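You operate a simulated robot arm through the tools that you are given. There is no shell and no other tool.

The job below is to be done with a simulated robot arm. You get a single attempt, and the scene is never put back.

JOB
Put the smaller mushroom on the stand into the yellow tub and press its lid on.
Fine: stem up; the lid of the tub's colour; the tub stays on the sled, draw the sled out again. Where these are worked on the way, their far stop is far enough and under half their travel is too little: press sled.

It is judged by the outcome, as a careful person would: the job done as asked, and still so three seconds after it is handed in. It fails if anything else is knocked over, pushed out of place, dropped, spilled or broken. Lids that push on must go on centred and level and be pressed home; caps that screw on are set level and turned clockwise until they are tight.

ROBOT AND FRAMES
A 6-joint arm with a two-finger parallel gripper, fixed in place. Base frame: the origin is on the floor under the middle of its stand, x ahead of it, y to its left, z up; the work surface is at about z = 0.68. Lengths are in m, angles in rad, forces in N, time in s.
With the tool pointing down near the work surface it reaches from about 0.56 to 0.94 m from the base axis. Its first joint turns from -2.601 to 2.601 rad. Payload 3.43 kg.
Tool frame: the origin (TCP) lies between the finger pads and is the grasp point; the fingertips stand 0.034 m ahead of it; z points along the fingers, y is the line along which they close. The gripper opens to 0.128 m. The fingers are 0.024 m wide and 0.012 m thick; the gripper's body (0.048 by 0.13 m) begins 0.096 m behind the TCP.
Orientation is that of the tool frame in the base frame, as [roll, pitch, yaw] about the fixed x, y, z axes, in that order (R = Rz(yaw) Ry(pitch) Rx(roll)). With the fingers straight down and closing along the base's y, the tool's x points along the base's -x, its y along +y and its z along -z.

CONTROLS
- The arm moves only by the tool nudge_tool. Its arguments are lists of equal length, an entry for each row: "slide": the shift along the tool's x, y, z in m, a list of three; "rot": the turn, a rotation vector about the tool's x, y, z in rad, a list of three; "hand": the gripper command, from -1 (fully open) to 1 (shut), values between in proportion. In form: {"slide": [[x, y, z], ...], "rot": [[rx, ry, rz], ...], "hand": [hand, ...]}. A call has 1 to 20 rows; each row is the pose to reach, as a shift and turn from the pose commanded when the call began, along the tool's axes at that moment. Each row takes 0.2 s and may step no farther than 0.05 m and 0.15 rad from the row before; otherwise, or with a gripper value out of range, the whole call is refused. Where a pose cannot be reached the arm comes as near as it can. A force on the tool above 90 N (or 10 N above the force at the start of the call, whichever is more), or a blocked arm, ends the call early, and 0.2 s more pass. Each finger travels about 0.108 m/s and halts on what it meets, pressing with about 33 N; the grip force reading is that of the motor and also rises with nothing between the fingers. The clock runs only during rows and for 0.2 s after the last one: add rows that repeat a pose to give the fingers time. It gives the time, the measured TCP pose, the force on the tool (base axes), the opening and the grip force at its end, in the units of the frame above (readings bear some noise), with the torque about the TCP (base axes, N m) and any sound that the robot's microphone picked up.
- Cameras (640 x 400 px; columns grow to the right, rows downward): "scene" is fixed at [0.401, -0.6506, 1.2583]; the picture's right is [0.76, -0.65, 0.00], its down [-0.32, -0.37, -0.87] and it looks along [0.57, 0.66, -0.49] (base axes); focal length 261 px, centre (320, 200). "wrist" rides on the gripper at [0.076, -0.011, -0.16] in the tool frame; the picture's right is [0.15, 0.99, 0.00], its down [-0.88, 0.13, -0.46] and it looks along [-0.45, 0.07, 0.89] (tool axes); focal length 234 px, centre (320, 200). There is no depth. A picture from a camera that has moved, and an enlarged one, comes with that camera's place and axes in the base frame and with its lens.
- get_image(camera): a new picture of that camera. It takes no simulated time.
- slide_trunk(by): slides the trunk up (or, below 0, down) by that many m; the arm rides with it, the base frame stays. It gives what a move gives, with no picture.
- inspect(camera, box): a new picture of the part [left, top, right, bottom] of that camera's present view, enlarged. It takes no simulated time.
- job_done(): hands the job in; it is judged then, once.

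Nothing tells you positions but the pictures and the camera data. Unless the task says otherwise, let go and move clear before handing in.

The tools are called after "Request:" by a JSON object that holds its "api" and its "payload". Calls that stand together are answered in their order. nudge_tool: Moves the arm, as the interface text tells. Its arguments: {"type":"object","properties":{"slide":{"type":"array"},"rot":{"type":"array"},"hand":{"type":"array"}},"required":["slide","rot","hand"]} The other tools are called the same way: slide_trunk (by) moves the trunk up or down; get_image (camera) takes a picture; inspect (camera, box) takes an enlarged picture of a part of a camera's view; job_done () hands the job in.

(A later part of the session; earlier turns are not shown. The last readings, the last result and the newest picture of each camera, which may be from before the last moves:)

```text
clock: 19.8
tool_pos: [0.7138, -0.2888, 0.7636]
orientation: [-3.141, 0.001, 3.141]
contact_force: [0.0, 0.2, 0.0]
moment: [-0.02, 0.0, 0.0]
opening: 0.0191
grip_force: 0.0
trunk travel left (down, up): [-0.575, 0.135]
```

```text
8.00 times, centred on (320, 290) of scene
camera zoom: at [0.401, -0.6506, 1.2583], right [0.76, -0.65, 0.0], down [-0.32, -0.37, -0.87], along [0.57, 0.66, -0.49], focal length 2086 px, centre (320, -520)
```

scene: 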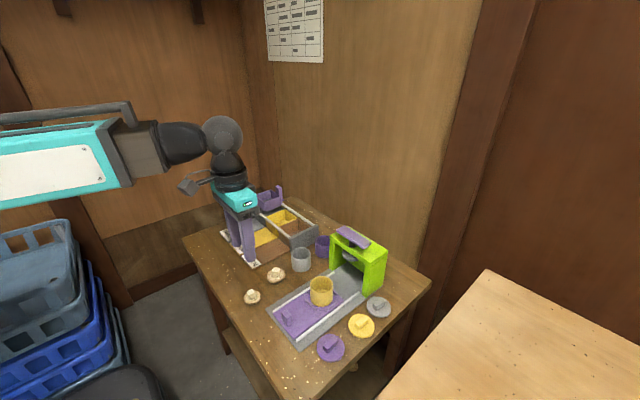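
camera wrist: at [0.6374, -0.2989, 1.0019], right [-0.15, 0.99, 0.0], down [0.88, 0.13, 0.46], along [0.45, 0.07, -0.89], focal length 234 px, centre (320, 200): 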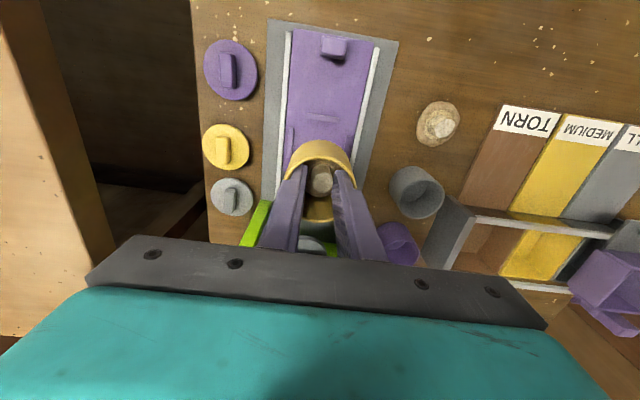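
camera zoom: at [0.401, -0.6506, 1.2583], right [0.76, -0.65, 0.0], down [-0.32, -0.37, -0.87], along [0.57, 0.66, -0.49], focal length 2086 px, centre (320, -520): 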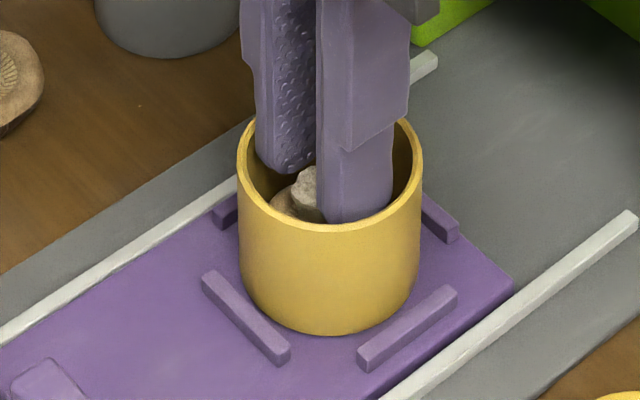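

Both stayed put this time. I'll lift the rest of the way out.

Request:
{"api": "nudge_tool", "payload": {"slide": [[0, 0, -0.01], [0, 0, -0.025], [0, 0, -0.05], [0, 0, -0.085], [0, 0, -0.11], [0, 0, -0.11]], "rot": [[0, 0, 0], [0, 0, 0], [0, 0, 0], [0, 0, 0], [0, 0, 0], [0, 0, 0]], "hand": [0.7, 0.7, 0.7, 0.7, 0.7, 0.7]}}

Request:
{"api": "get_image", "payload": {"camera": "wrist"}}

Request:
{"api": "inspect", "payload": {"camera": "wrist", "box": [250, 80, 390, 200]}}

Request:
{"api": "inspect", "payload": {"camera": "scene", "box": [280, 255, 360, 315]}}

```text
clock: 21.2
tool_pos: [0.7114, -0.2871, 0.8751]
orientation: [3.141, 0.0, -3.141]
contact_force: [-0.1, 0.2, 0.0]
moment: [0.04, -0.02, 0.02]
opening: 0.0194
grip_force: 0.0
trunk travel left (down, up): [-0.575, 0.135]
```

```text
taken
camera wrist: at [0.6365, -0.2987, 1.0348], right [-0.15, 0.99, 0.0], down [0.88, 0.13, 0.46], along [0.45, 0.07, -0.89], focal length 234 px, centre (320, 200)
```

wrist: 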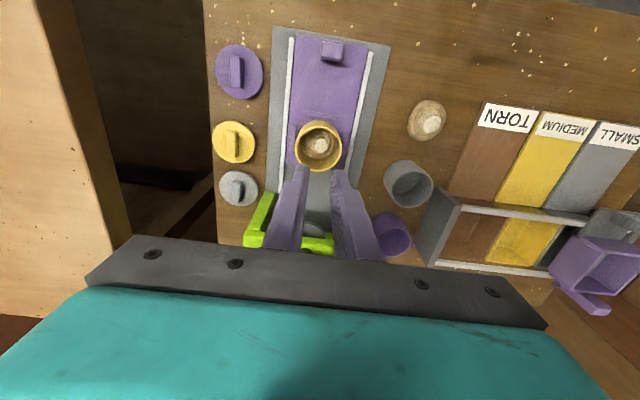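

```text
3.33 times, centred on (320, 140) of wrist
camera zoom: at [0.6365, -0.2987, 1.0348], right [-0.15, 0.99, 0.0], down [0.88, 0.13, 0.46], along [0.45, 0.07, -0.89], focal length 781 px, centre (320, 400)
```

zoom: 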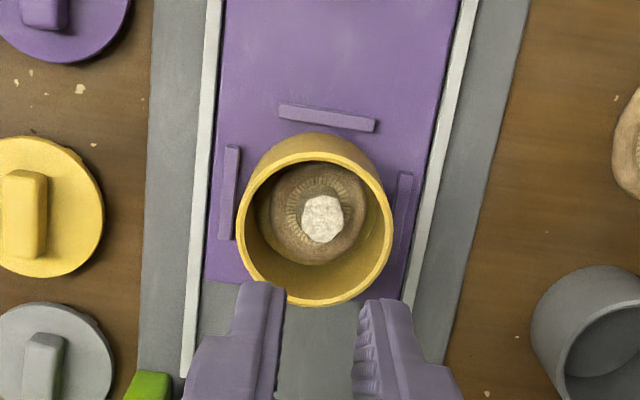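

```text
6.67 times, centred on (320, 285) of scene
camera zoom: at [0.401, -0.6506, 1.2583], right [0.76, -0.65, 0.0], down [-0.32, -0.37, -0.87], along [0.57, 0.66, -0.49], focal length 1738 px, centre (320, -367)
```

zoom: 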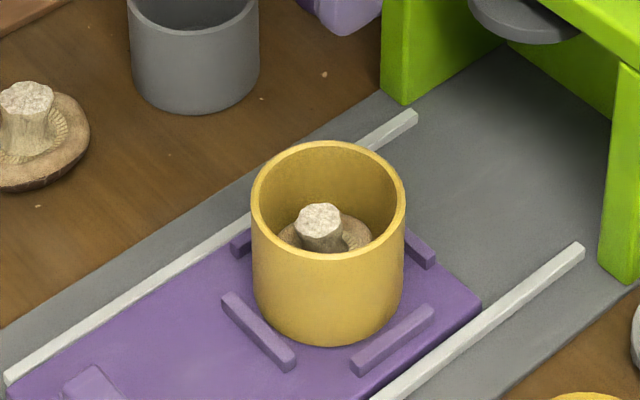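

The mushroom stands stem-up in the tub and the tub is seated in its nest. Next I'll go over the yellow lid near (0.737, -0.412) and measure its knob.

Request:
{"api": "nudge_tool", "payload": {"slide": [[-0.005, -0.025, 0.005], [-0.01, -0.05, 0.01], [-0.015, -0.075, 0.018], [-0.02, -0.1, 0.026], [-0.024, -0.124, 0.035], [-0.024, -0.124, 0.035]], "rot": [[0, 0, 0], [0, 0, 0], [0, 0, 0], [0, 0, 0], [0, 0, 0], [0, 0, 0]], "hand": [0.6, 0.4, 0.375, 0.375, 0.375, 0.375]}}

Request:
{"api": "get_image", "payload": {"camera": "wrist"}}

Request:
{"api": "inspect", "payload": {"camera": "wrist", "box": [260, 90, 380, 200]}}

Request:
{"api": "inspect", "payload": {"camera": "scene", "box": [330, 290, 400, 350]}}

```text
clock: 22.6
tool_pos: [0.7352, -0.4128, 0.8392]
orientation: [3.142, 0.002, -3.139]
contact_force: [0.2, 0.3, -0.3]
moment: [-0.01, -0.01, -0.05]
opening: 0.0399
grip_force: 0.1
trunk travel left (down, up): [-0.575, 0.135]
```

```text
taken
camera wrist: at [0.6595, -0.4249, 0.9988], right [-0.15, 0.99, 0.0], down [0.88, 0.13, 0.46], along [0.45, 0.07, -0.89], focal length 234 px, centre (320, 200)
```

wrist: 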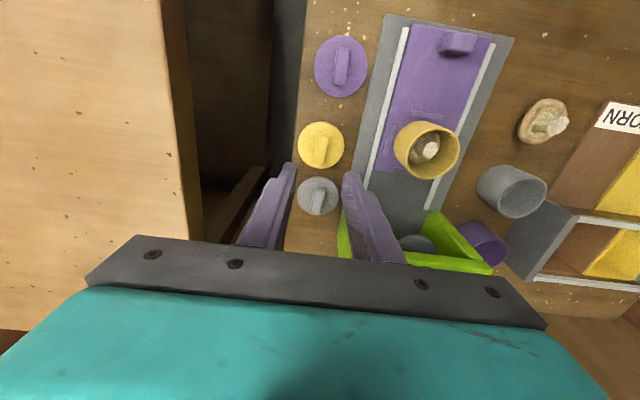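

```text
3.64 times, centred on (320, 145) of wrist
camera zoom: at [0.6595, -0.4249, 0.9988], right [-0.15, 0.99, 0.0], down [0.88, 0.13, 0.46], along [0.45, 0.07, -0.89], focal length 852 px, centre (320, 400)
```

zoom: 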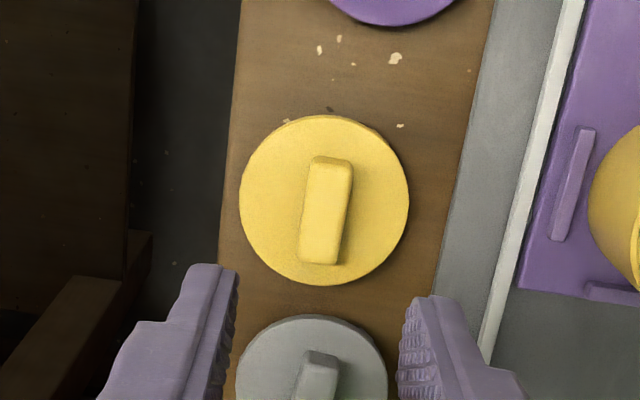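

```text
6.67 times, centred on (365, 320) of scene
camera zoom: at [0.401, -0.6506, 1.2583], right [0.76, -0.65, 0.0], down [-0.32, -0.37, -0.87], along [0.57, 0.66, -0.49], focal length 1738 px, centre (20, -600)
```

zoom: 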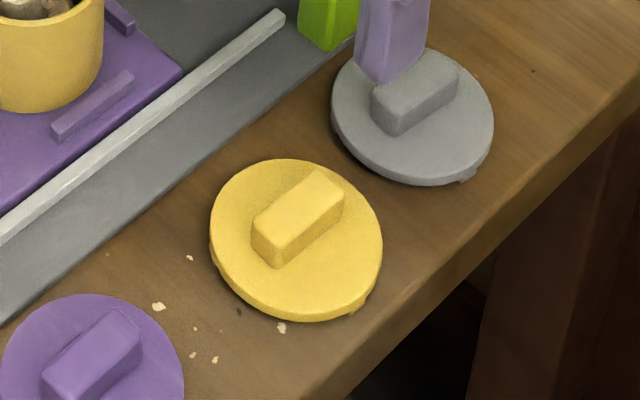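

The yellow lid is centred at about (0.735, -0.4115), with its knob running along x, about 13 mm wide. I'll come down with the fingers straddling the knob.

Request:
{"api": "nudge_tool", "payload": {"slide": [[0, 0.001, 0.03], [0, 0.001, 0.06], [0, 0.001, 0.085], [0, 0.001, 0.103], [0, 0.001, 0.103]], "rot": [[0, 0, 0], [0, 0, 0], [0, 0, 0], [0, 0, 0], [0, 0, 0]], "hand": [0.375, 0.375, 0.375, 0.375, 0.375]}}

Request:
{"api": "inspect", "payload": {"camera": "wrist", "box": [260, 120, 380, 220]}}

Request:
{"api": "inspect", "payload": {"camera": "scene", "box": [330, 280, 400, 350]}}

```text
clock: 23.8
tool_pos: [0.7358, -0.4116, 0.7345]
orientation: [3.141, 0.0, -3.142]
contact_force: [-0.3, 0.9, 0.5]
moment: [0.01, 0.01, -0.03]
opening: 0.04
grip_force: 0.1
trunk travel left (down, up): [-0.575, 0.135]
```

```text
4.00 times, centred on (320, 170) of wrist
camera zoom: at [0.6602, -0.4233, 0.8945], right [-0.15, 0.99, 0.0], down [0.88, 0.13, 0.46], along [0.45, 0.07, -0.89], focal length 937 px, centre (320, 320)
```

zoom: 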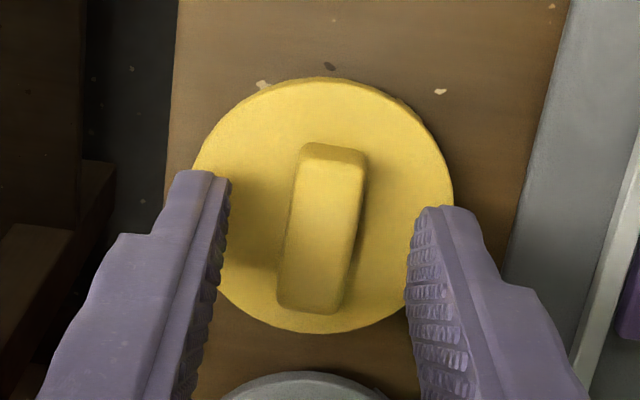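

```text
5.71 times, centred on (365, 315) of scene
camera zoom: at [0.401, -0.6506, 1.2583], right [0.76, -0.65, 0.0], down [-0.32, -0.37, -0.87], along [0.57, 0.66, -0.49], focal length 1490 px, centre (63, -457)
```

zoom: 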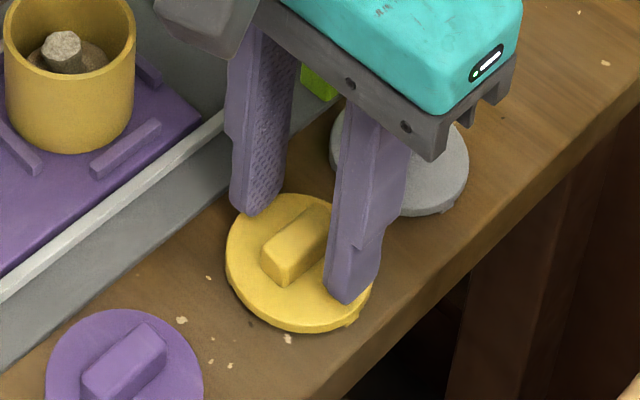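

The knob is centred between the fingers. I'll shift 1 mm to the lid's centre and lower toward the lid's top face in small steps.

Request:
{"api": "nudge_tool", "payload": {"slide": [[0.001, 0.0, 0.003], [0.001, 0.0, 0.006], [0.001, 0.0, 0.008], [0.001, 0.0, 0.008]], "rot": [[0, 0, 0], [0, 0, 0], [0, 0, 0], [0, 0, 0]], "hand": [0.375, 0.375, 0.375, 0.375]}}

Request:
{"api": "inspect", "payload": {"camera": "scene", "box": [335, 290, 395, 340]}}

```text
clock: 24.8
tool_pos: [0.7355, -0.4106, 0.726]
orientation: [3.141, 0.001, 3.14]
contact_force: [-0.5, 0.2, 0.5]
moment: [-0.01, 0.02, -0.01]
opening: 0.0395
grip_force: 0.1
trunk travel left (down, up): [-0.575, 0.135]
```

```text
8.00 times, centred on (365, 315) of scene
camera zoom: at [0.401, -0.6506, 1.2583], right [0.76, -0.65, 0.0], down [-0.32, -0.37, -0.87], along [0.57, 0.66, -0.49], focal length 2086 px, centre (-40, -720)
```

zoom: 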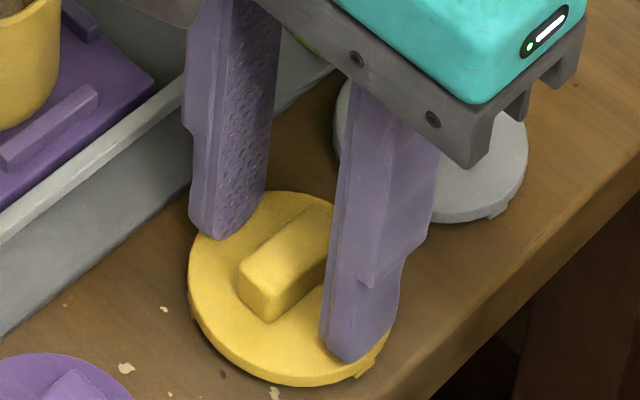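

The tips are just above the lid. One more small step down, then close on the knob.

Request:
{"api": "nudge_tool", "payload": {"slide": [[0, 0, 0.001], [0, 0, 0.002], [0, 0, 0.002]], "rot": [[0, 0, 0], [0, 0, 0], [0, 0, 0]], "hand": [0.375, 0.375, 0.375]}}

```text
clock: 25.6
tool_pos: [0.7346, -0.4126, 0.7254]
orientation: [3.142, 0.0, -3.141]
contact_force: [0.2, 0.7, 4.8]
moment: [0.02, 0.03, 0.01]
opening: 0.0399
grip_force: 0.0
trunk travel left (down, up): [-0.575, 0.135]
```

The fingertips have touched the lid's top (about z = 0.691). I'll ease up 1 mm and close on the knob.

Request:
{"api": "nudge_tool", "payload": {"slide": [[0, 0, -0.0012], [0, 0, -0.0012], [0, 0, -0.0012], [0, 0, -0.0012], [0, 0, -0.0012], [0, 0, -0.0012]], "rot": [[0, 0, 0], [0, 0, 0], [0, 0, 0], [0, 0, 0], [0, 0, 0], [0, 0, 0]], "hand": [0.375, 0.6, 0.8, 1, 1, 1]}}

Request:
{"api": "inspect", "payload": {"camera": "wrist", "box": [260, 120, 380, 220]}}

Request:
{"api": "inspect", "payload": {"camera": "scene", "box": [335, 290, 395, 340]}}

```text
clock: 27.0
tool_pos: [0.7351, -0.4131, 0.7271]
orientation: [-3.14, 0.001, 3.141]
contact_force: [-0.1, 0.3, -0.1]
moment: [0.01, -0.01, 0.01]
opening: 0.0134
grip_force: 33.0
trunk travel left (down, up): [-0.575, 0.135]
```

```text
4.00 times, centred on (320, 170) of wrist
camera zoom: at [0.6594, -0.4232, 0.8859], right [-0.15, 0.99, 0.0], down [0.88, 0.13, 0.46], along [0.45, 0.07, -0.89], focal length 937 px, centre (320, 320)
```

zoom: 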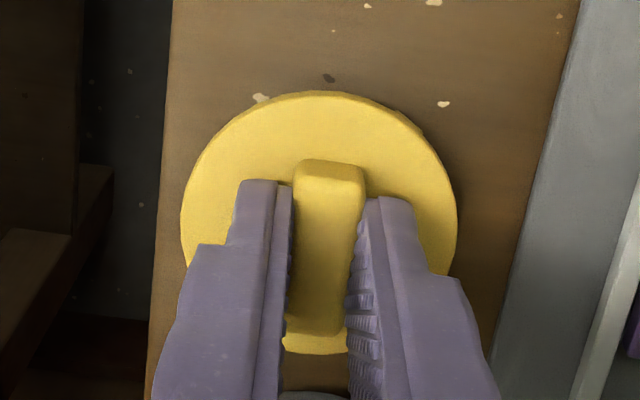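

```text
8.00 times, centred on (365, 315) of scene
camera zoom: at [0.401, -0.6506, 1.2583], right [0.76, -0.65, 0.0], down [-0.32, -0.37, -0.87], along [0.57, 0.66, -0.49], focal length 2086 px, centre (-40, -720)
```

zoom: 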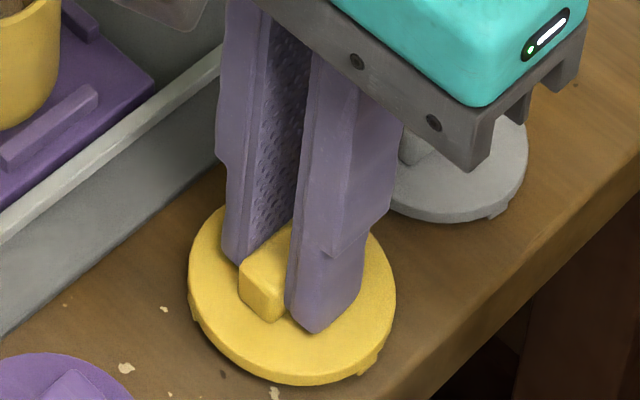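

The knob is firmly held. I'll lift the lid and carry it over the tub.

Request:
{"api": "nudge_tool", "payload": {"slide": [[0, 0, -0.02], [0, 0, -0.05], [0, 0, -0.085], [0, 0, -0.12], [0.005, 0.03, -0.12], [0.01, 0.06, -0.12], [0.015, 0.09, -0.12], [0.02, 0.115, -0.12], [0.0208, 0.1235, -0.12], [0.0208, 0.1235, -0.12]], "rot": [[0, 0, 0], [0, 0, 0], [0, 0, 0], [0, 0, 0], [0, 0, 0], [0, 0, 0], [0, 0, 0], [0, 0, 0], [0, 0, 0], [0, 0, 0]], "hand": [1, 1, 1, 1, 1, 1, 1, 1, 1, 1]}}

Request:
{"api": "get_image", "payload": {"camera": "wrist"}}

Request:
{"api": "inspect", "payload": {"camera": "wrist", "box": [260, 100, 380, 220]}}

Request:
{"api": "inspect", "payload": {"camera": "scene", "box": [275, 235, 365, 315]}}

```text
clock: 29.2
tool_pos: [0.7137, -0.2896, 0.8463]
orientation: [-3.141, 0.001, -3.141]
contact_force: [0.3, -0.7, 0.7]
moment: [-0.02, -0.03, 0.0]
opening: 0.0132
grip_force: 33.0
trunk travel left (down, up): [-0.575, 0.135]
```

```text
taken
camera wrist: at [0.638, -0.3007, 1.0061], right [-0.15, 0.99, 0.0], down [0.88, 0.13, 0.46], along [0.45, 0.07, -0.89], focal length 234 px, centre (320, 200)
```

wrist: 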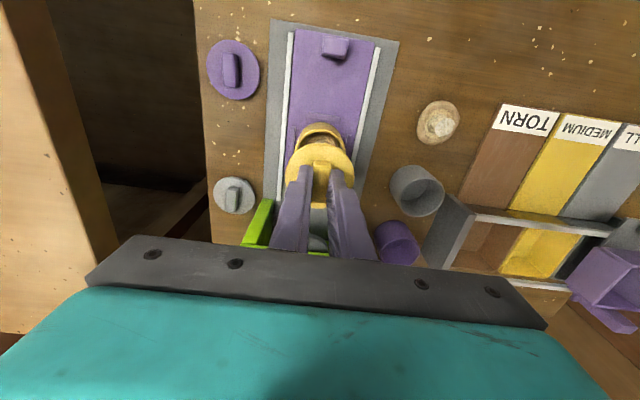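

```text
3.33 times, centred on (320, 160) of wrist
camera zoom: at [0.638, -0.3007, 1.0061], right [-0.15, 0.99, 0.0], down [0.88, 0.13, 0.46], along [0.45, 0.07, -0.89], focal length 781 px, centre (320, 333)
```

zoom: 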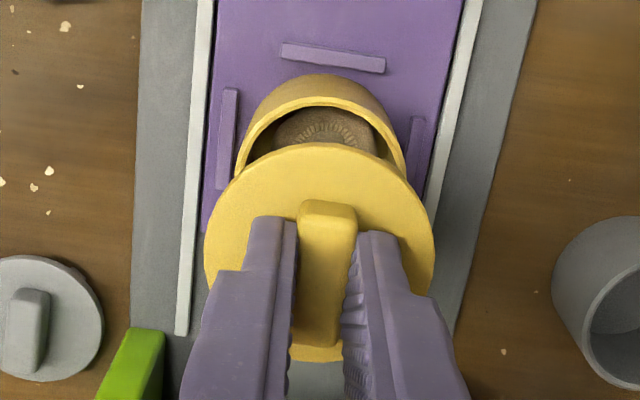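

```text
5.00 times, centred on (320, 275) of scene
camera zoom: at [0.401, -0.6506, 1.2583], right [0.76, -0.65, 0.0], down [-0.32, -0.37, -0.87], along [0.57, 0.66, -0.49], focal length 1304 px, centre (320, -175)
```

zoom: 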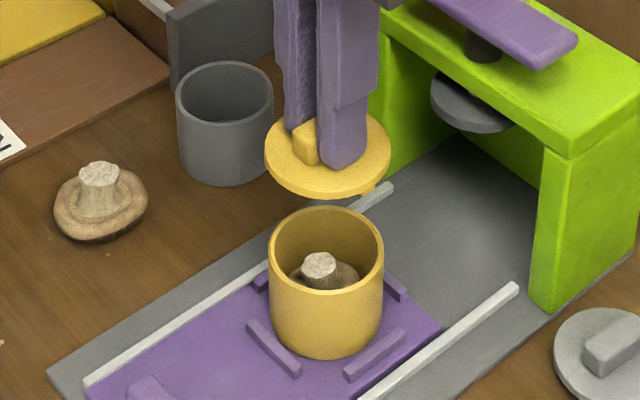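

The lid hangs level over the tub with centres within about 1 mm of each other. I'll lower to just above the rim and check the alignment again.

Request:
{"api": "nudge_tool", "payload": {"slide": [[0, 0.0005, 0.015], [0, 0.0005, 0.03], [0, 0.0005, 0.042], [0, 0.0005, 0.042], [0, 0.0005, 0.042]], "rot": [[0, 0, 0], [0, 0, 0], [0, 0, 0], [0, 0, 0], [0, 0, 0]], "hand": [1, 1, 1, 1, 1]}}

Request:
{"api": "inspect", "payload": {"camera": "wrist", "box": [260, 100, 380, 220]}}

Request:
{"api": "inspect", "payload": {"camera": "scene", "box": [290, 255, 350, 315]}}

```text
clock: 30.4
tool_pos: [0.7137, -0.2887, 0.8043]
orientation: [3.141, -0.001, -3.141]
contact_force: [-0.5, 0.2, 0.1]
moment: [-0.02, -0.01, 0.02]
opening: 0.0132
grip_force: 32.2
trunk travel left (down, up): [-0.575, 0.135]
```

```text
3.33 times, centred on (320, 160) of wrist
camera zoom: at [0.6386, -0.3, 0.9638], right [-0.15, 0.99, 0.0], down [0.88, 0.13, 0.46], along [0.45, 0.07, -0.89], focal length 781 px, centre (320, 333)
```

zoom: 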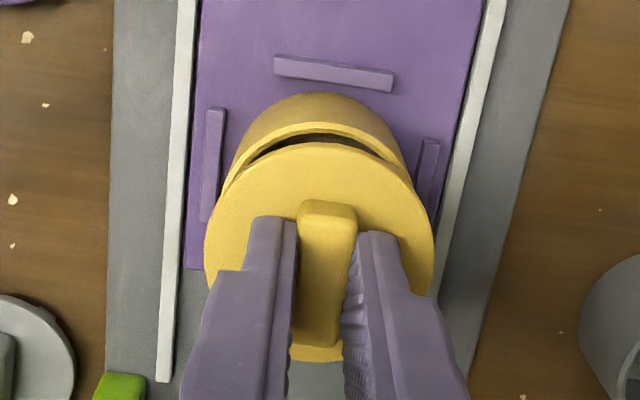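

```text
6.67 times, centred on (320, 285) of scene
camera zoom: at [0.401, -0.6506, 1.2583], right [0.76, -0.65, 0.0], down [-0.32, -0.37, -0.87], along [0.57, 0.66, -0.49], focal length 1738 px, centre (320, -367)
```

zoom: 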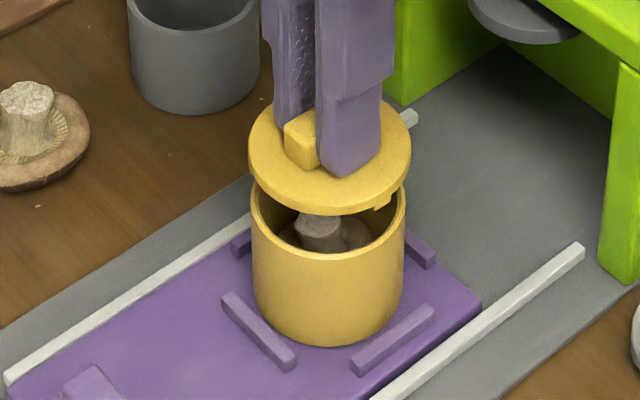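

Alignment is within about half a millimetre in both views. I'll lower until the lid touches the rim.

Request:
{"api": "nudge_tool", "payload": {"slide": [[0.0003, 0.0003, 0.004], [0.0003, 0.0003, 0.008], [0.0003, 0.0003, 0.011], [0.0003, 0.0003, 0.012], [0.0003, 0.0003, 0.012]], "rot": [[0, 0, 0], [0, 0, 0], [0, 0, 0], [0, 0, 0], [0, 0, 0]], "hand": [1, 1, 1, 1, 1]}}

Request:
{"api": "inspect", "payload": {"camera": "wrist", "box": [260, 100, 380, 220]}}

Request:
{"api": "inspect", "payload": {"camera": "scene", "box": [290, 255, 350, 315]}}

```text
clock: 31.6
tool_pos: [0.714, -0.288, 0.793]
orientation: [3.141, -0.001, -3.142]
contact_force: [0.1, 0.4, -0.3]
moment: [0.01, -0.04, 0.04]
opening: 0.0135
grip_force: 33.3
trunk travel left (down, up): [-0.575, 0.135]
```

```text
3.33 times, centred on (320, 160) of wrist
camera zoom: at [0.6385, -0.2989, 0.9515], right [-0.15, 0.99, 0.0], down [0.88, 0.13, 0.46], along [0.45, 0.07, -0.89], focal length 781 px, centre (320, 333)
```

zoom: 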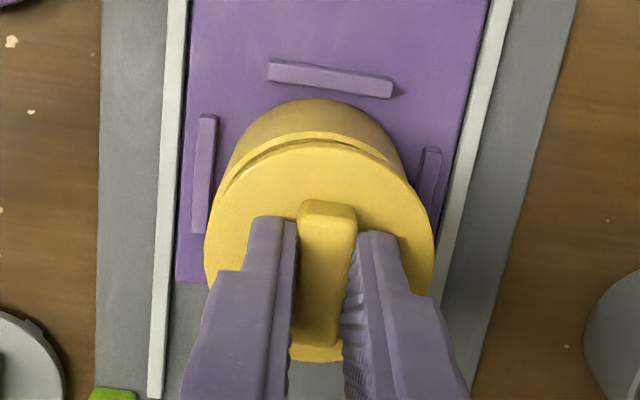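

```text
6.67 times, centred on (320, 285) of scene
camera zoom: at [0.401, -0.6506, 1.2583], right [0.76, -0.65, 0.0], down [-0.32, -0.37, -0.87], along [0.57, 0.66, -0.49], focal length 1738 px, centre (320, -367)
```

zoom: 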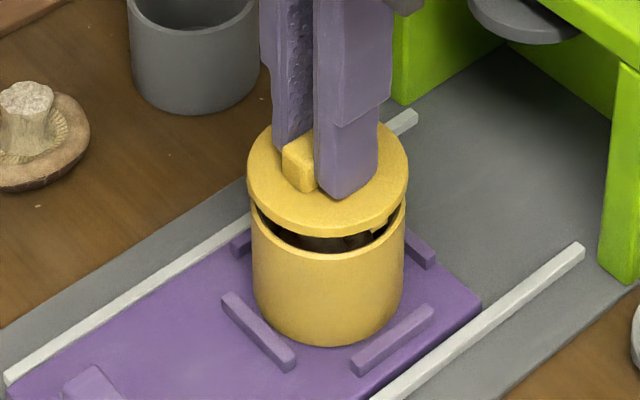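

Nearly touching. I'll take a finer look at the side offsets before the last millimetres.

Request:
{"api": "inspect", "payload": {"camera": "wrist", "box": [280, 125, 360, 185]}}

Request:
{"api": "inspect", "payload": {"camera": "scene", "box": [305, 270, 337, 302]}}

```text
6.67 times, centred on (320, 155) of wrist
camera zoom: at [0.6385, -0.2989, 0.9515], right [-0.15, 0.99, 0.0], down [0.88, 0.13, 0.46], along [0.45, 0.07, -0.89], focal length 1561 px, centre (320, 500)
```

zoom: 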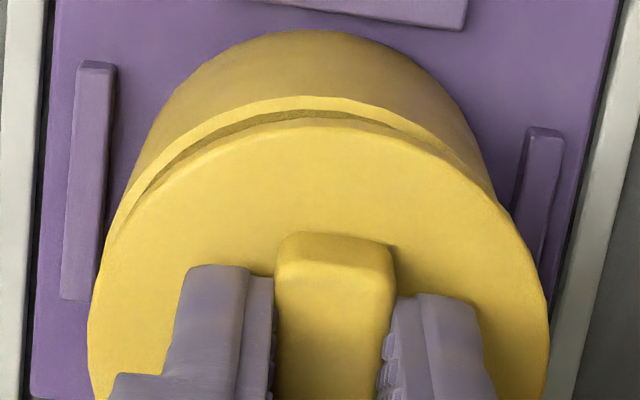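

```text
12.50 times, centred on (321, 286) of scene
camera zoom: at [0.401, -0.6506, 1.2583], right [0.76, -0.65, 0.0], down [-0.32, -0.37, -0.87], along [0.57, 0.66, -0.49], focal length 3259 px, centre (308, -875)
```

zoom: 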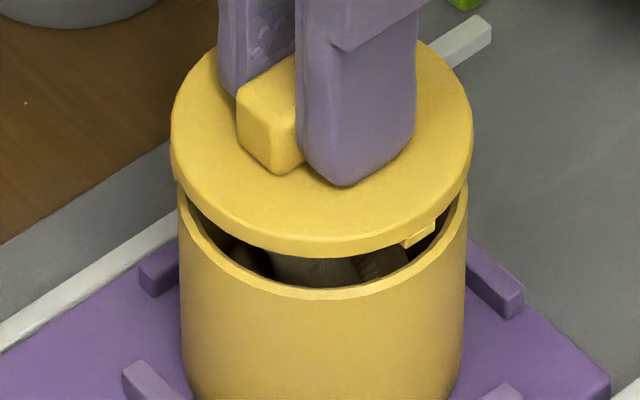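

Both views agree to within about 0.4 mm. Lowering the last millimetres in small steps.

Request:
{"api": "nudge_tool", "payload": {"slide": [[0, -0.0003, 0.001], [0, -0.0003, 0.002], [0, -0.0003, 0.003], [0, -0.0003, 0.004], [0, -0.0003, 0.004]], "rot": [[0, 0, 0], [0, 0, 0], [0, 0, 0], [0, 0, 0], [0, 0, 0]], "hand": [1, 1, 1, 1, 1]}}

Request:
{"api": "inspect", "payload": {"camera": "scene", "box": [305, 270, 337, 302]}}

```text
clock: 32.8
tool_pos: [0.7141, -0.2875, 0.7873]
orientation: [-3.141, 0.0, 3.14]
contact_force: [0.3, 0.4, 0.2]
moment: [-0.02, 0.01, 0.01]
opening: 0.013
grip_force: 32.8
trunk travel left (down, up): [-0.575, 0.135]
```

```text
12.50 times, centred on (321, 286) of scene
camera zoom: at [0.401, -0.6506, 1.2583], right [0.76, -0.65, 0.0], down [-0.32, -0.37, -0.87], along [0.57, 0.66, -0.49], focal length 3259 px, centre (308, -875)
```

zoom: 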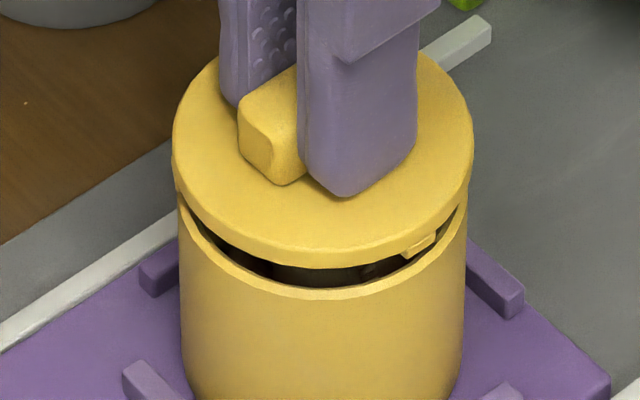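

No contact yet; continuing down gently.

Request:
{"api": "nudge_tool", "payload": {"slide": [[0, 0, 0.001], [0, 0, 0.002], [0, 0, 0.003], [0, 0, 0.003]], "rot": [[0, 0, 0], [0, 0, 0], [0, 0, 0], [0, 0, 0]], "hand": [1, 1, 1, 1]}}

Request:
{"api": "inspect", "payload": {"camera": "scene", "box": [305, 270, 337, 302]}}

```text
clock: 33.8
tool_pos: [0.7142, -0.2873, 0.785]
orientation: [-3.141, -0.001, 3.14]
contact_force: [-1.3, -0.2, -0.2]
moment: [-0.01, 0.0, 0.02]
opening: 0.0129
grip_force: 33.2
trunk travel left (down, up): [-0.575, 0.135]
```

```text
12.50 times, centred on (321, 286) of scene
camera zoom: at [0.401, -0.6506, 1.2583], right [0.76, -0.65, 0.0], down [-0.32, -0.37, -0.87], along [0.57, 0.66, -0.49], focal length 3259 px, centre (308, -875)
```

zoom: 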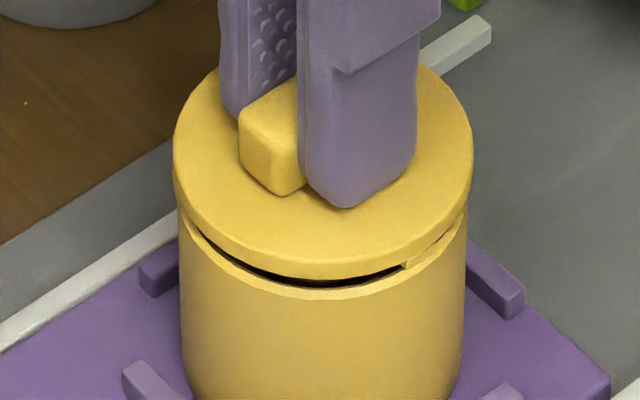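

Continuing 1 mm at a time; the small tab on the lid's underside is now near the rim's inner edge.

Request:
{"api": "nudge_tool", "payload": {"slide": [[0, 0, 0.001], [0, 0, 0.0015], [0, 0, 0.0015]], "rot": [[0, 0, 0], [0, 0, 0], [0, 0, 0]], "hand": [1, 1, 1]}}

Request:
{"api": "inspect", "payload": {"camera": "scene", "box": [305, 270, 337, 302]}}

Request:
{"api": "inspect", "payload": {"camera": "wrist", "box": [280, 125, 360, 185]}}

```text
clock: 34.6
tool_pos: [0.7141, -0.2877, 0.7846]
orientation: [-3.14, 0.0, -3.141]
contact_force: [-0.3, -0.1, 0.0]
moment: [0.0, -0.02, -0.01]
opening: 0.0132
grip_force: 33.3
trunk travel left (down, up): [-0.575, 0.135]
```

```text
12.50 times, centred on (321, 286) of scene
camera zoom: at [0.401, -0.6506, 1.2583], right [0.76, -0.65, 0.0], down [-0.32, -0.37, -0.87], along [0.57, 0.66, -0.49], focal length 3259 px, centre (308, -875)
```

zoom: 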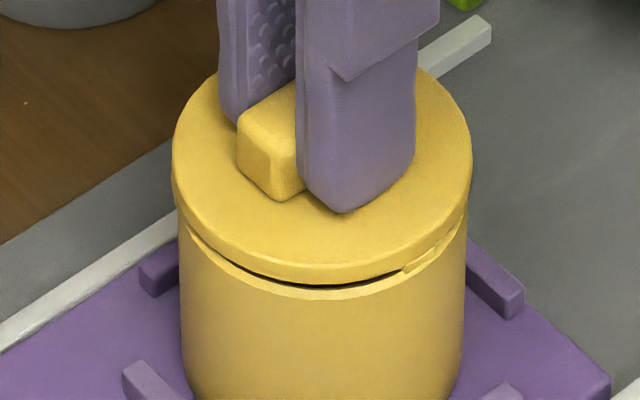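

```text
6.67 times, centred on (320, 155) of wrist
camera zoom: at [0.6388, -0.2986, 0.9436], right [-0.15, 0.99, 0.0], down [0.88, 0.13, 0.46], along [0.45, 0.07, -0.89], focal length 1561 px, centre (320, 500)
```

zoom: 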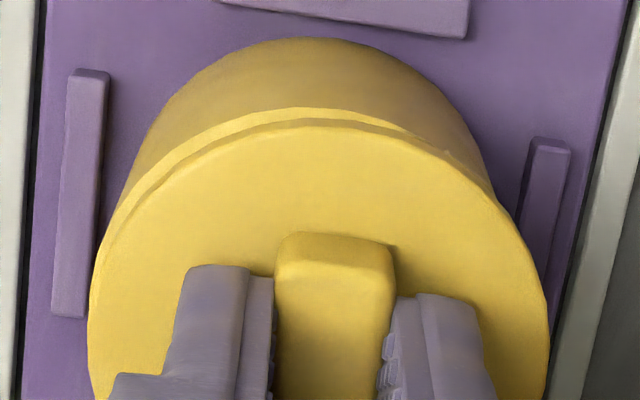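

The wrist view suggests the lid is about 1 mm off toward +x and +y. I'll correct that before it seats.

Request:
{"api": "nudge_tool", "payload": {"slide": [[0.0005, -0.0005, 0.0], [0.001, -0.001, 0.0], [0.001, -0.001, 0.0], [0.001, -0.001, 0.0]], "rot": [[0, 0, 0], [0, 0, 0], [0, 0, 0], [0, 0, 0]], "hand": [1, 1, 1, 1]}}

Request:
{"api": "inspect", "payload": {"camera": "scene", "box": [305, 270, 337, 302]}}

Request:
{"api": "inspect", "payload": {"camera": "wrist", "box": [280, 125, 360, 185]}}

```text
clock: 35.6
tool_pos: [0.7133, -0.2884, 0.7845]
orientation: [3.142, 0.001, 3.14]
contact_force: [0.4, 0.4, 1.5]
moment: [0.01, -0.01, 0.0]
opening: 0.0133
grip_force: 33.0
trunk travel left (down, up): [-0.575, 0.135]
```

```text
12.50 times, centred on (321, 286) of scene
camera zoom: at [0.401, -0.6506, 1.2583], right [0.76, -0.65, 0.0], down [-0.32, -0.37, -0.87], along [0.57, 0.66, -0.49], focal length 3259 px, centre (308, -875)
```

zoom: 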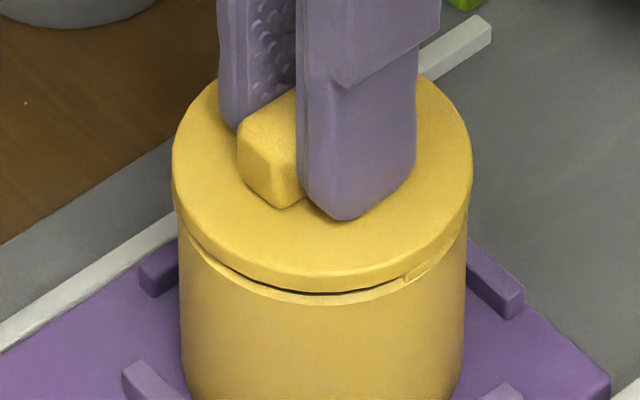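

```text
6.67 times, centred on (320, 155) of wrist
camera zoom: at [0.6376, -0.3001, 0.9435], right [-0.15, 0.99, 0.0], down [0.88, 0.13, 0.46], along [0.45, 0.07, -0.89], focal length 1561 px, centre (320, 500)
```

zoom: 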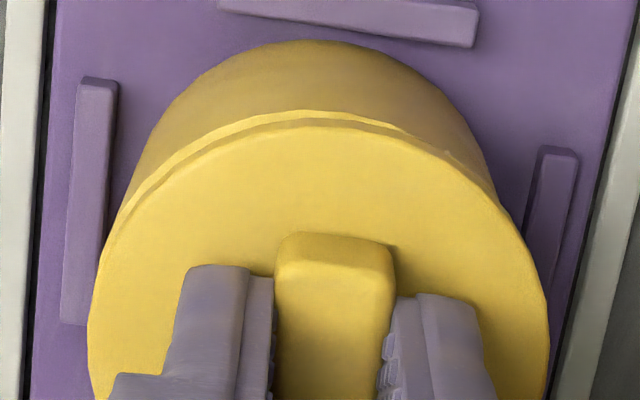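

Good: the lid sits about half a millimetre from centre and a light contact has begun (1.5 N). I'll settle it down a little further with small steps.

Request:
{"api": "nudge_tool", "payload": {"slide": [[0.0002, -0.0003, 0.001], [0.0002, -0.0003, 0.0015], [0.0002, -0.0003, 0.0015]], "rot": [[0, 0, 0], [0, 0, 0], [0, 0, 0]], "hand": [1, 1, 1]}}

Request:
{"api": "inspect", "payload": {"camera": "scene", "box": [305, 270, 337, 302]}}

Request:
{"api": "inspect", "payload": {"camera": "wrist", "box": [280, 125, 360, 185]}}

```text
clock: 36.4
tool_pos: [0.7131, -0.2887, 0.7832]
orientation: [-3.141, 0.001, 3.14]
contact_force: [2.6, 0.3, 9.4]
moment: [-0.02, -0.13, 0.02]
opening: 0.0134
grip_force: 33.2
trunk travel left (down, up): [-0.575, 0.135]
```

```text
12.50 times, centred on (321, 286) of scene
camera zoom: at [0.401, -0.6506, 1.2583], right [0.76, -0.65, 0.0], down [-0.32, -0.37, -0.87], along [0.57, 0.66, -0.49], focal length 3259 px, centre (308, -875)
```

zoom: 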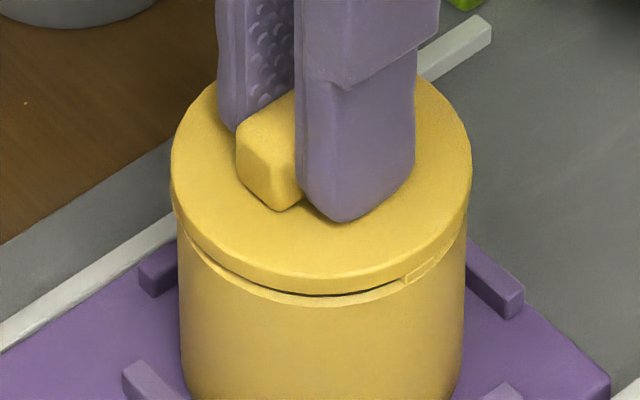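

```text
6.67 times, centred on (320, 155) of wrist
camera zoom: at [0.6369, -0.3001, 0.9432], right [-0.15, 0.99, 0.0], down [0.88, 0.13, 0.46], along [0.45, 0.07, -0.89], focal length 1561 px, centre (320, 500)
```

zoom: 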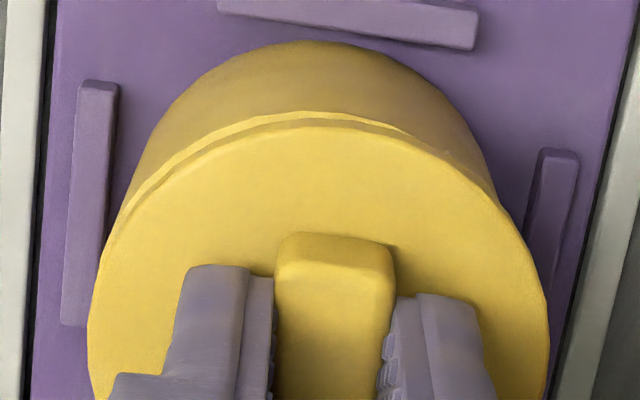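

The lid now rests on the rim with about 9 N and a small +x side force, so I'll relieve it by 0.4 mm in +x and check again.

Request:
{"api": "nudge_tool", "payload": {"slide": [[-0.0005, 0.0, 0.0], [-0.0005, 0.0, 0.0005], [-0.0005, 0.0, 0.001], [-0.0005, 0.0, 0.001]], "rot": [[0, 0, 0], [0, 0, 0], [0, 0, 0], [0, 0, 0]], "hand": [1, 1, 1, 1]}}

Request:
{"api": "inspect", "payload": {"camera": "scene", "box": [305, 270, 337, 302]}}

```text
clock: 37.4
tool_pos: [0.7137, -0.2888, 0.7832]
orientation: [-3.139, 0.004, 3.142]
contact_force: [0.7, 0.8, 26.8]
moment: [-0.01, 0.08, 0.0]
opening: 0.0131
grip_force: 33.2
trunk travel left (down, up): [-0.575, 0.135]
```

```text
12.50 times, centred on (321, 286) of scene
camera zoom: at [0.401, -0.6506, 1.2583], right [0.76, -0.65, 0.0], down [-0.32, -0.37, -0.87], along [0.57, 0.66, -0.49], focal length 3259 px, centre (308, -875)
```

zoom: 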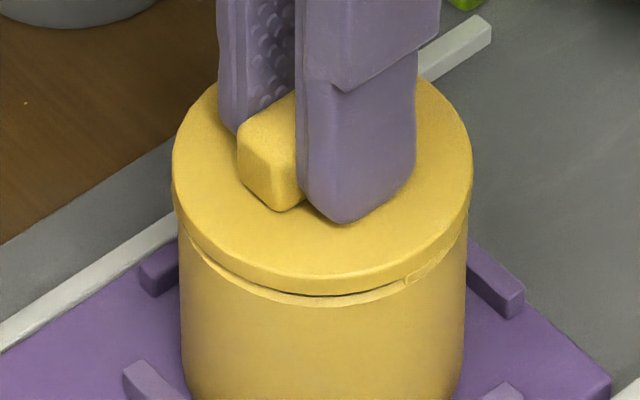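

The lid is seated on the rim, level and centred, and resists with 27 N — the press will push it home. I'll relieve the force, open the fingers and lift away.

Request:
{"api": "nudge_tool", "payload": {"slide": [[0, 0, -0.0005], [0, 0, -0.0012], [0, 0, -0.0012], [0, 0, -0.0012], [0, 0, -0.0012], [0, 0, -0.0012]], "rot": [[0, 0, 0], [0, 0, 0], [0, 0, 0], [0, 0, 0], [0, 0, 0], [0, 0, 0]], "hand": [1, 1, 0.8, 0.6, 0.5, 0.5]}}

Request:
{"api": "inspect", "payload": {"camera": "scene", "box": [305, 265, 345, 302]}}

Request:
{"api": "inspect", "payload": {"camera": "wrist", "box": [280, 125, 360, 195]}}

```text
clock: 38.8
tool_pos: [0.7124, -0.289, 0.7835]
orientation: [3.141, 0.002, 3.142]
contact_force: [-0.3, 0.7, 14.6]
moment: [0.03, -0.01, -0.01]
opening: 0.0278
grip_force: 0.0
trunk travel left (down, up): [-0.575, 0.135]
```

```text
10.81 times, centred on (325, 284) of scene
camera zoom: at [0.401, -0.6506, 1.2583], right [0.76, -0.65, 0.0], down [-0.32, -0.37, -0.87], along [0.57, 0.66, -0.49], focal length 2819 px, centre (266, -703)
```

zoom: 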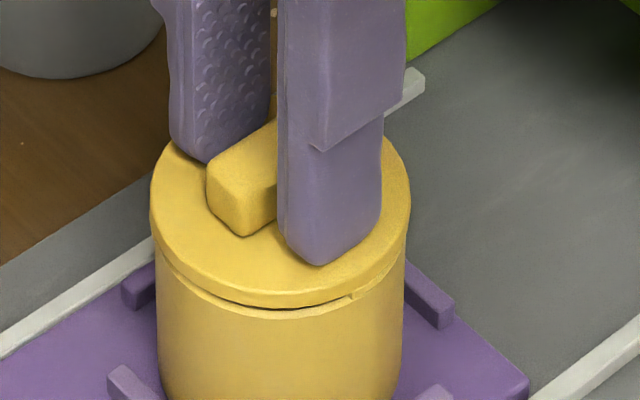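

```text
5.71 times, centred on (320, 160) of wrist
camera zoom: at [0.6377, -0.2998, 0.9425], right [-0.15, 0.99, 0.0], down [0.88, 0.13, 0.46], along [0.45, 0.07, -0.89], focal length 1338 px, centre (320, 429)
```

zoom: 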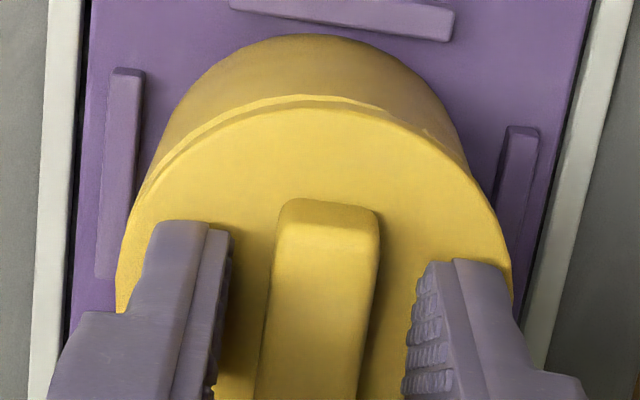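

Released; the fingertips still press lightly on the lid's top, so I'll now raise straight up.

Request:
{"api": "nudge_tool", "payload": {"slide": [[0, 0, -0.002], [0, 0, -0.008], [0, 0, -0.025], [0, 0, -0.055], [0, 0, -0.09], [0, 0, -0.09]], "rot": [[0, 0, 0], [0, 0, 0], [0, 0, 0], [0, 0, 0], [0, 0, 0], [0, 0, 0]], "hand": [0.45, 0.45, 0.45, 0.45, 0.45, 0.45]}}

Request:
{"api": "get_image", "payload": {"camera": "wrist"}}

Request:
{"api": "inspect", "payload": {"camera": "wrist", "box": [250, 90, 390, 200]}}

Request:
{"api": "inspect", "payload": {"camera": "scene", "box": [300, 260, 350, 310]}}

```text
clock: 40.2
tool_pos: [0.7151, -0.2879, 0.8725]
orientation: [3.141, 0.0, 3.141]
contact_force: [0.5, -0.7, 0.1]
moment: [0.01, 0.0, -0.01]
opening: 0.0352
grip_force: 0.0
trunk travel left (down, up): [-0.575, 0.135]
```

```text
taken
camera wrist: at [0.6396, -0.2996, 1.0318], right [-0.15, 0.99, 0.0], down [0.88, 0.13, 0.46], along [0.45, 0.07, -0.89], focal length 234 px, centre (320, 200)
```

wrist: 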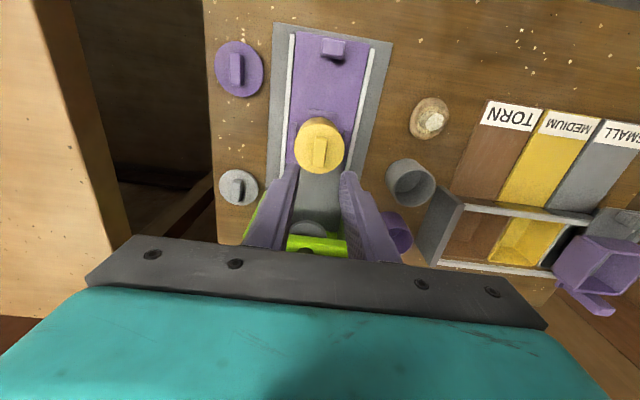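

```text
3.64 times, centred on (320, 145) of wrist
camera zoom: at [0.6396, -0.2996, 1.0318], right [-0.15, 0.99, 0.0], down [0.88, 0.13, 0.46], along [0.45, 0.07, -0.89], focal length 852 px, centre (320, 400)
```

zoom: 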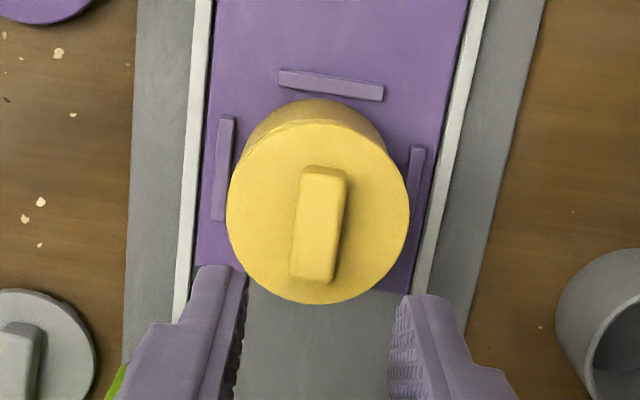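

```text
8.00 times, centred on (325, 285) of scene
camera zoom: at [0.401, -0.6506, 1.2583], right [0.76, -0.65, 0.0], down [-0.32, -0.37, -0.87], along [0.57, 0.66, -0.49], focal length 2086 px, centre (280, -480)
```

zoom: 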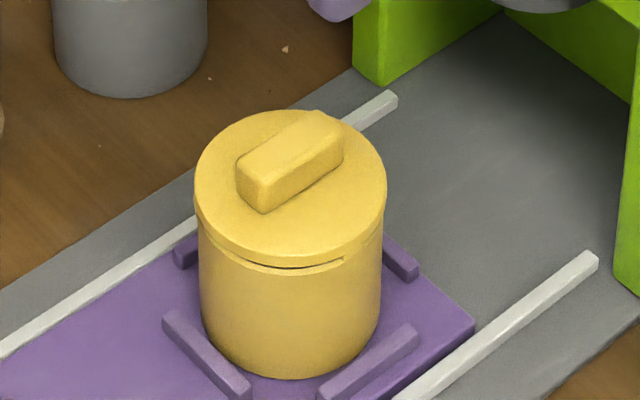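

The lid lies level and centred on the tub. Before pushing the sled in, I'll study the press plunger height and the sled handle.

Request:
{"api": "inspect", "payload": {"camera": "scene", "box": [325, 220, 395, 290]}}

Request:
{"api": "inspect", "payload": {"camera": "scene", "box": [270, 290, 320, 345]}}

Request:
{"api": "inspect", "payload": {"camera": "wrist", "box": [270, 20, 390, 110]}}

Request:
{"api": "inspect", "payload": {"camera": "scene", "box": [290, 215, 400, 310]}}

```text
5.71 times, centred on (360, 255) of scene
camera zoom: at [0.401, -0.6506, 1.2583], right [0.76, -0.65, 0.0], down [-0.32, -0.37, -0.87], along [0.57, 0.66, -0.49], focal length 1490 px, centre (91, -114)
```

zoom: 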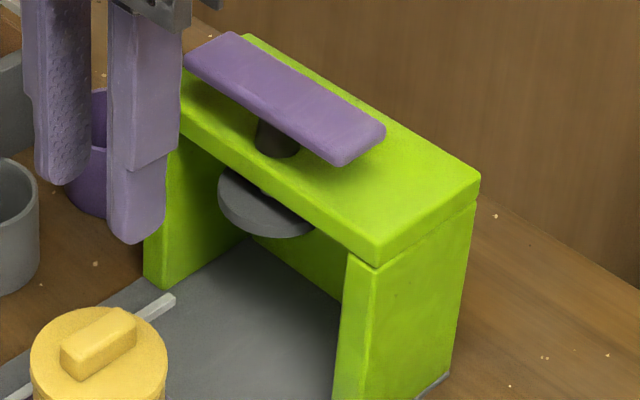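

```text
7.27 times, centred on (295, 318) of scene
camera zoom: at [0.401, -0.6506, 1.2583], right [0.76, -0.65, 0.0], down [-0.32, -0.37, -0.87], along [0.57, 0.66, -0.49], focal length 1896 px, centre (502, -654)
```

zoom: 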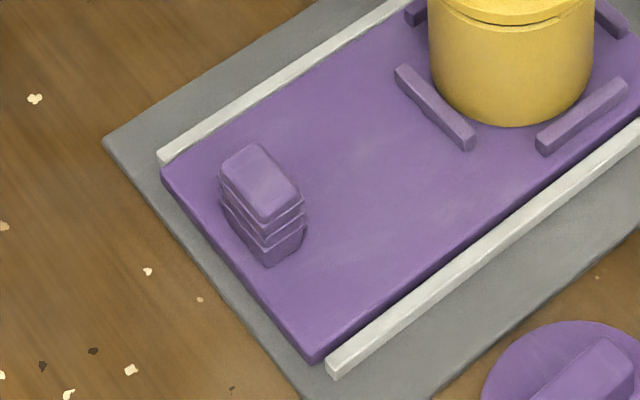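

```text
4.44 times, centred on (330, 65) of wrist
camera zoom: at [0.6396, -0.2996, 1.0318], right [-0.15, 0.99, 0.0], down [0.88, 0.13, 0.46], along [0.45, 0.07, -0.89], focal length 1041 px, centre (276, 800)
```

zoom: 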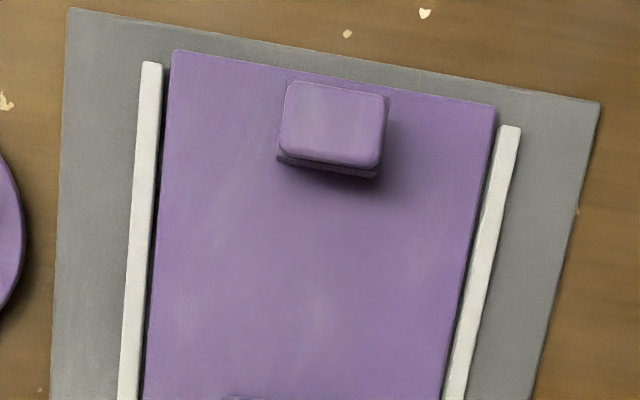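

```text
4.21 times, centred on (345, 262) of scene
camera zoom: at [0.401, -0.6506, 1.2583], right [0.76, -0.65, 0.0], down [-0.32, -0.37, -0.87], along [0.57, 0.66, -0.49], focal length 1098 px, centre (215, -63)
```

zoom: 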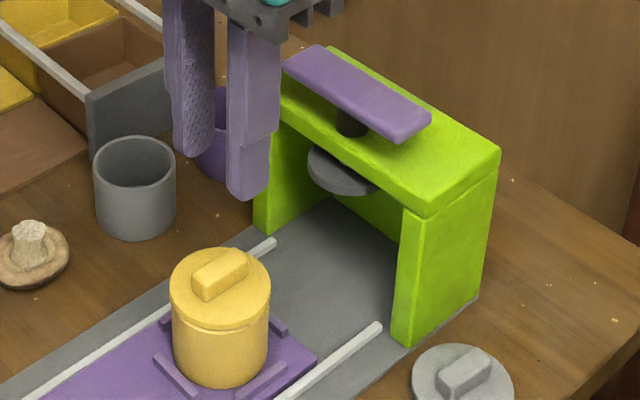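

The plunger clears the lid's knob by well over a centimetre. The sled handle is a ridged block near (0.605, -0.2895), about 27 mm wide in y. I'll move above it and look.

Request:
{"api": "nudge_tool", "payload": {"slide": [[0.025, 0, 0], [0.055, -0.0005, 0], [0.085, -0.001, 0], [0.11, -0.0015, 0.02], [0.11, -0.0015, 0.06], [0.11, -0.0015, 0.08], [0.11, -0.0015, 0.08]], "rot": [[0, 0, 0], [0, 0, 0], [0, 0, 0], [0, 0, 0], [0, 0, 0], [0, 0, 0], [0, 0, 0]], "hand": [0.3, 0.1, 0.1, 0.1, 0.1, 0.1, 0.1]}}

Request:
{"api": "get_image", "payload": {"camera": "wrist"}}

Request:
{"api": "inspect", "payload": {"camera": "wrist", "box": [260, 110, 380, 210]}}

Request:
{"api": "inspect", "payload": {"camera": "scene", "box": [260, 270, 340, 340]}}

```text
clock: 41.8
tool_pos: [0.6041, -0.2897, 0.7923]
orientation: [-3.141, -0.001, 3.141]
contact_force: [0.1, 0.7, 0.2]
moment: [0.01, 0.0, -0.02]
opening: 0.0574
grip_force: 0.1
trunk travel left (down, up): [-0.575, 0.135]
```

```text
taken
camera wrist: at [0.5281, -0.3001, 0.9528], right [-0.15, 0.99, 0.0], down [0.88, 0.13, 0.46], along [0.45, 0.07, -0.89], focal length 234 px, centre (320, 200)
```

wrist: 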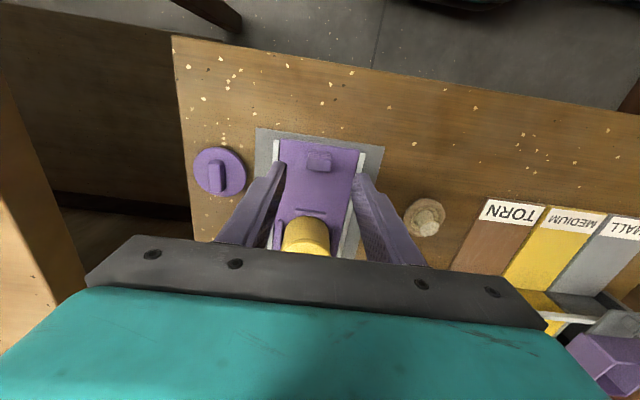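

```text
4.00 times, centred on (320, 160) of wrist
camera zoom: at [0.5281, -0.3001, 0.9528], right [-0.15, 0.99, 0.0], down [0.88, 0.13, 0.46], along [0.45, 0.07, -0.89], focal length 937 px, centre (320, 360)
```

zoom: 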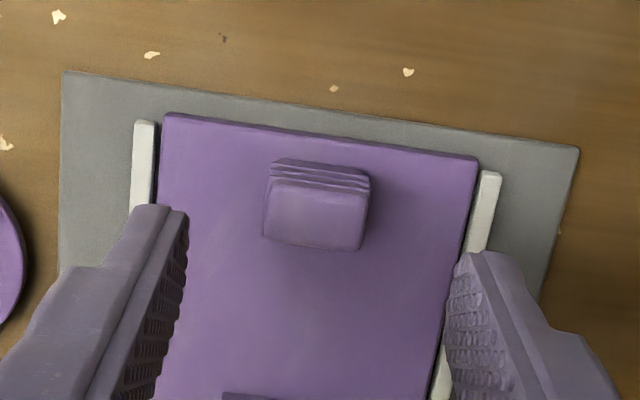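

```text
5.71 times, centred on (300, 305) of scene
camera zoom: at [0.401, -0.6506, 1.2583], right [0.76, -0.65, 0.0], down [-0.32, -0.37, -0.87], along [0.57, 0.66, -0.49], focal length 1490 px, centre (434, -400)
```

zoom: 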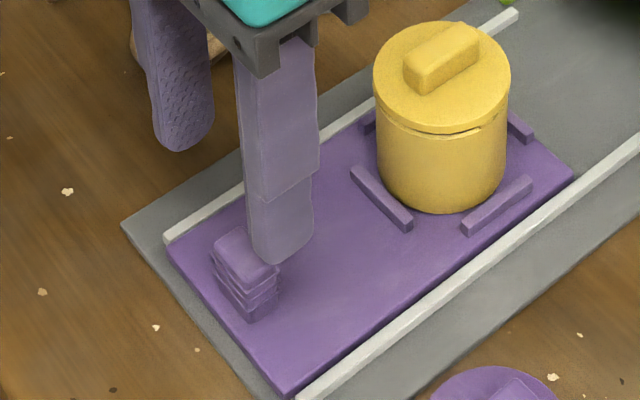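

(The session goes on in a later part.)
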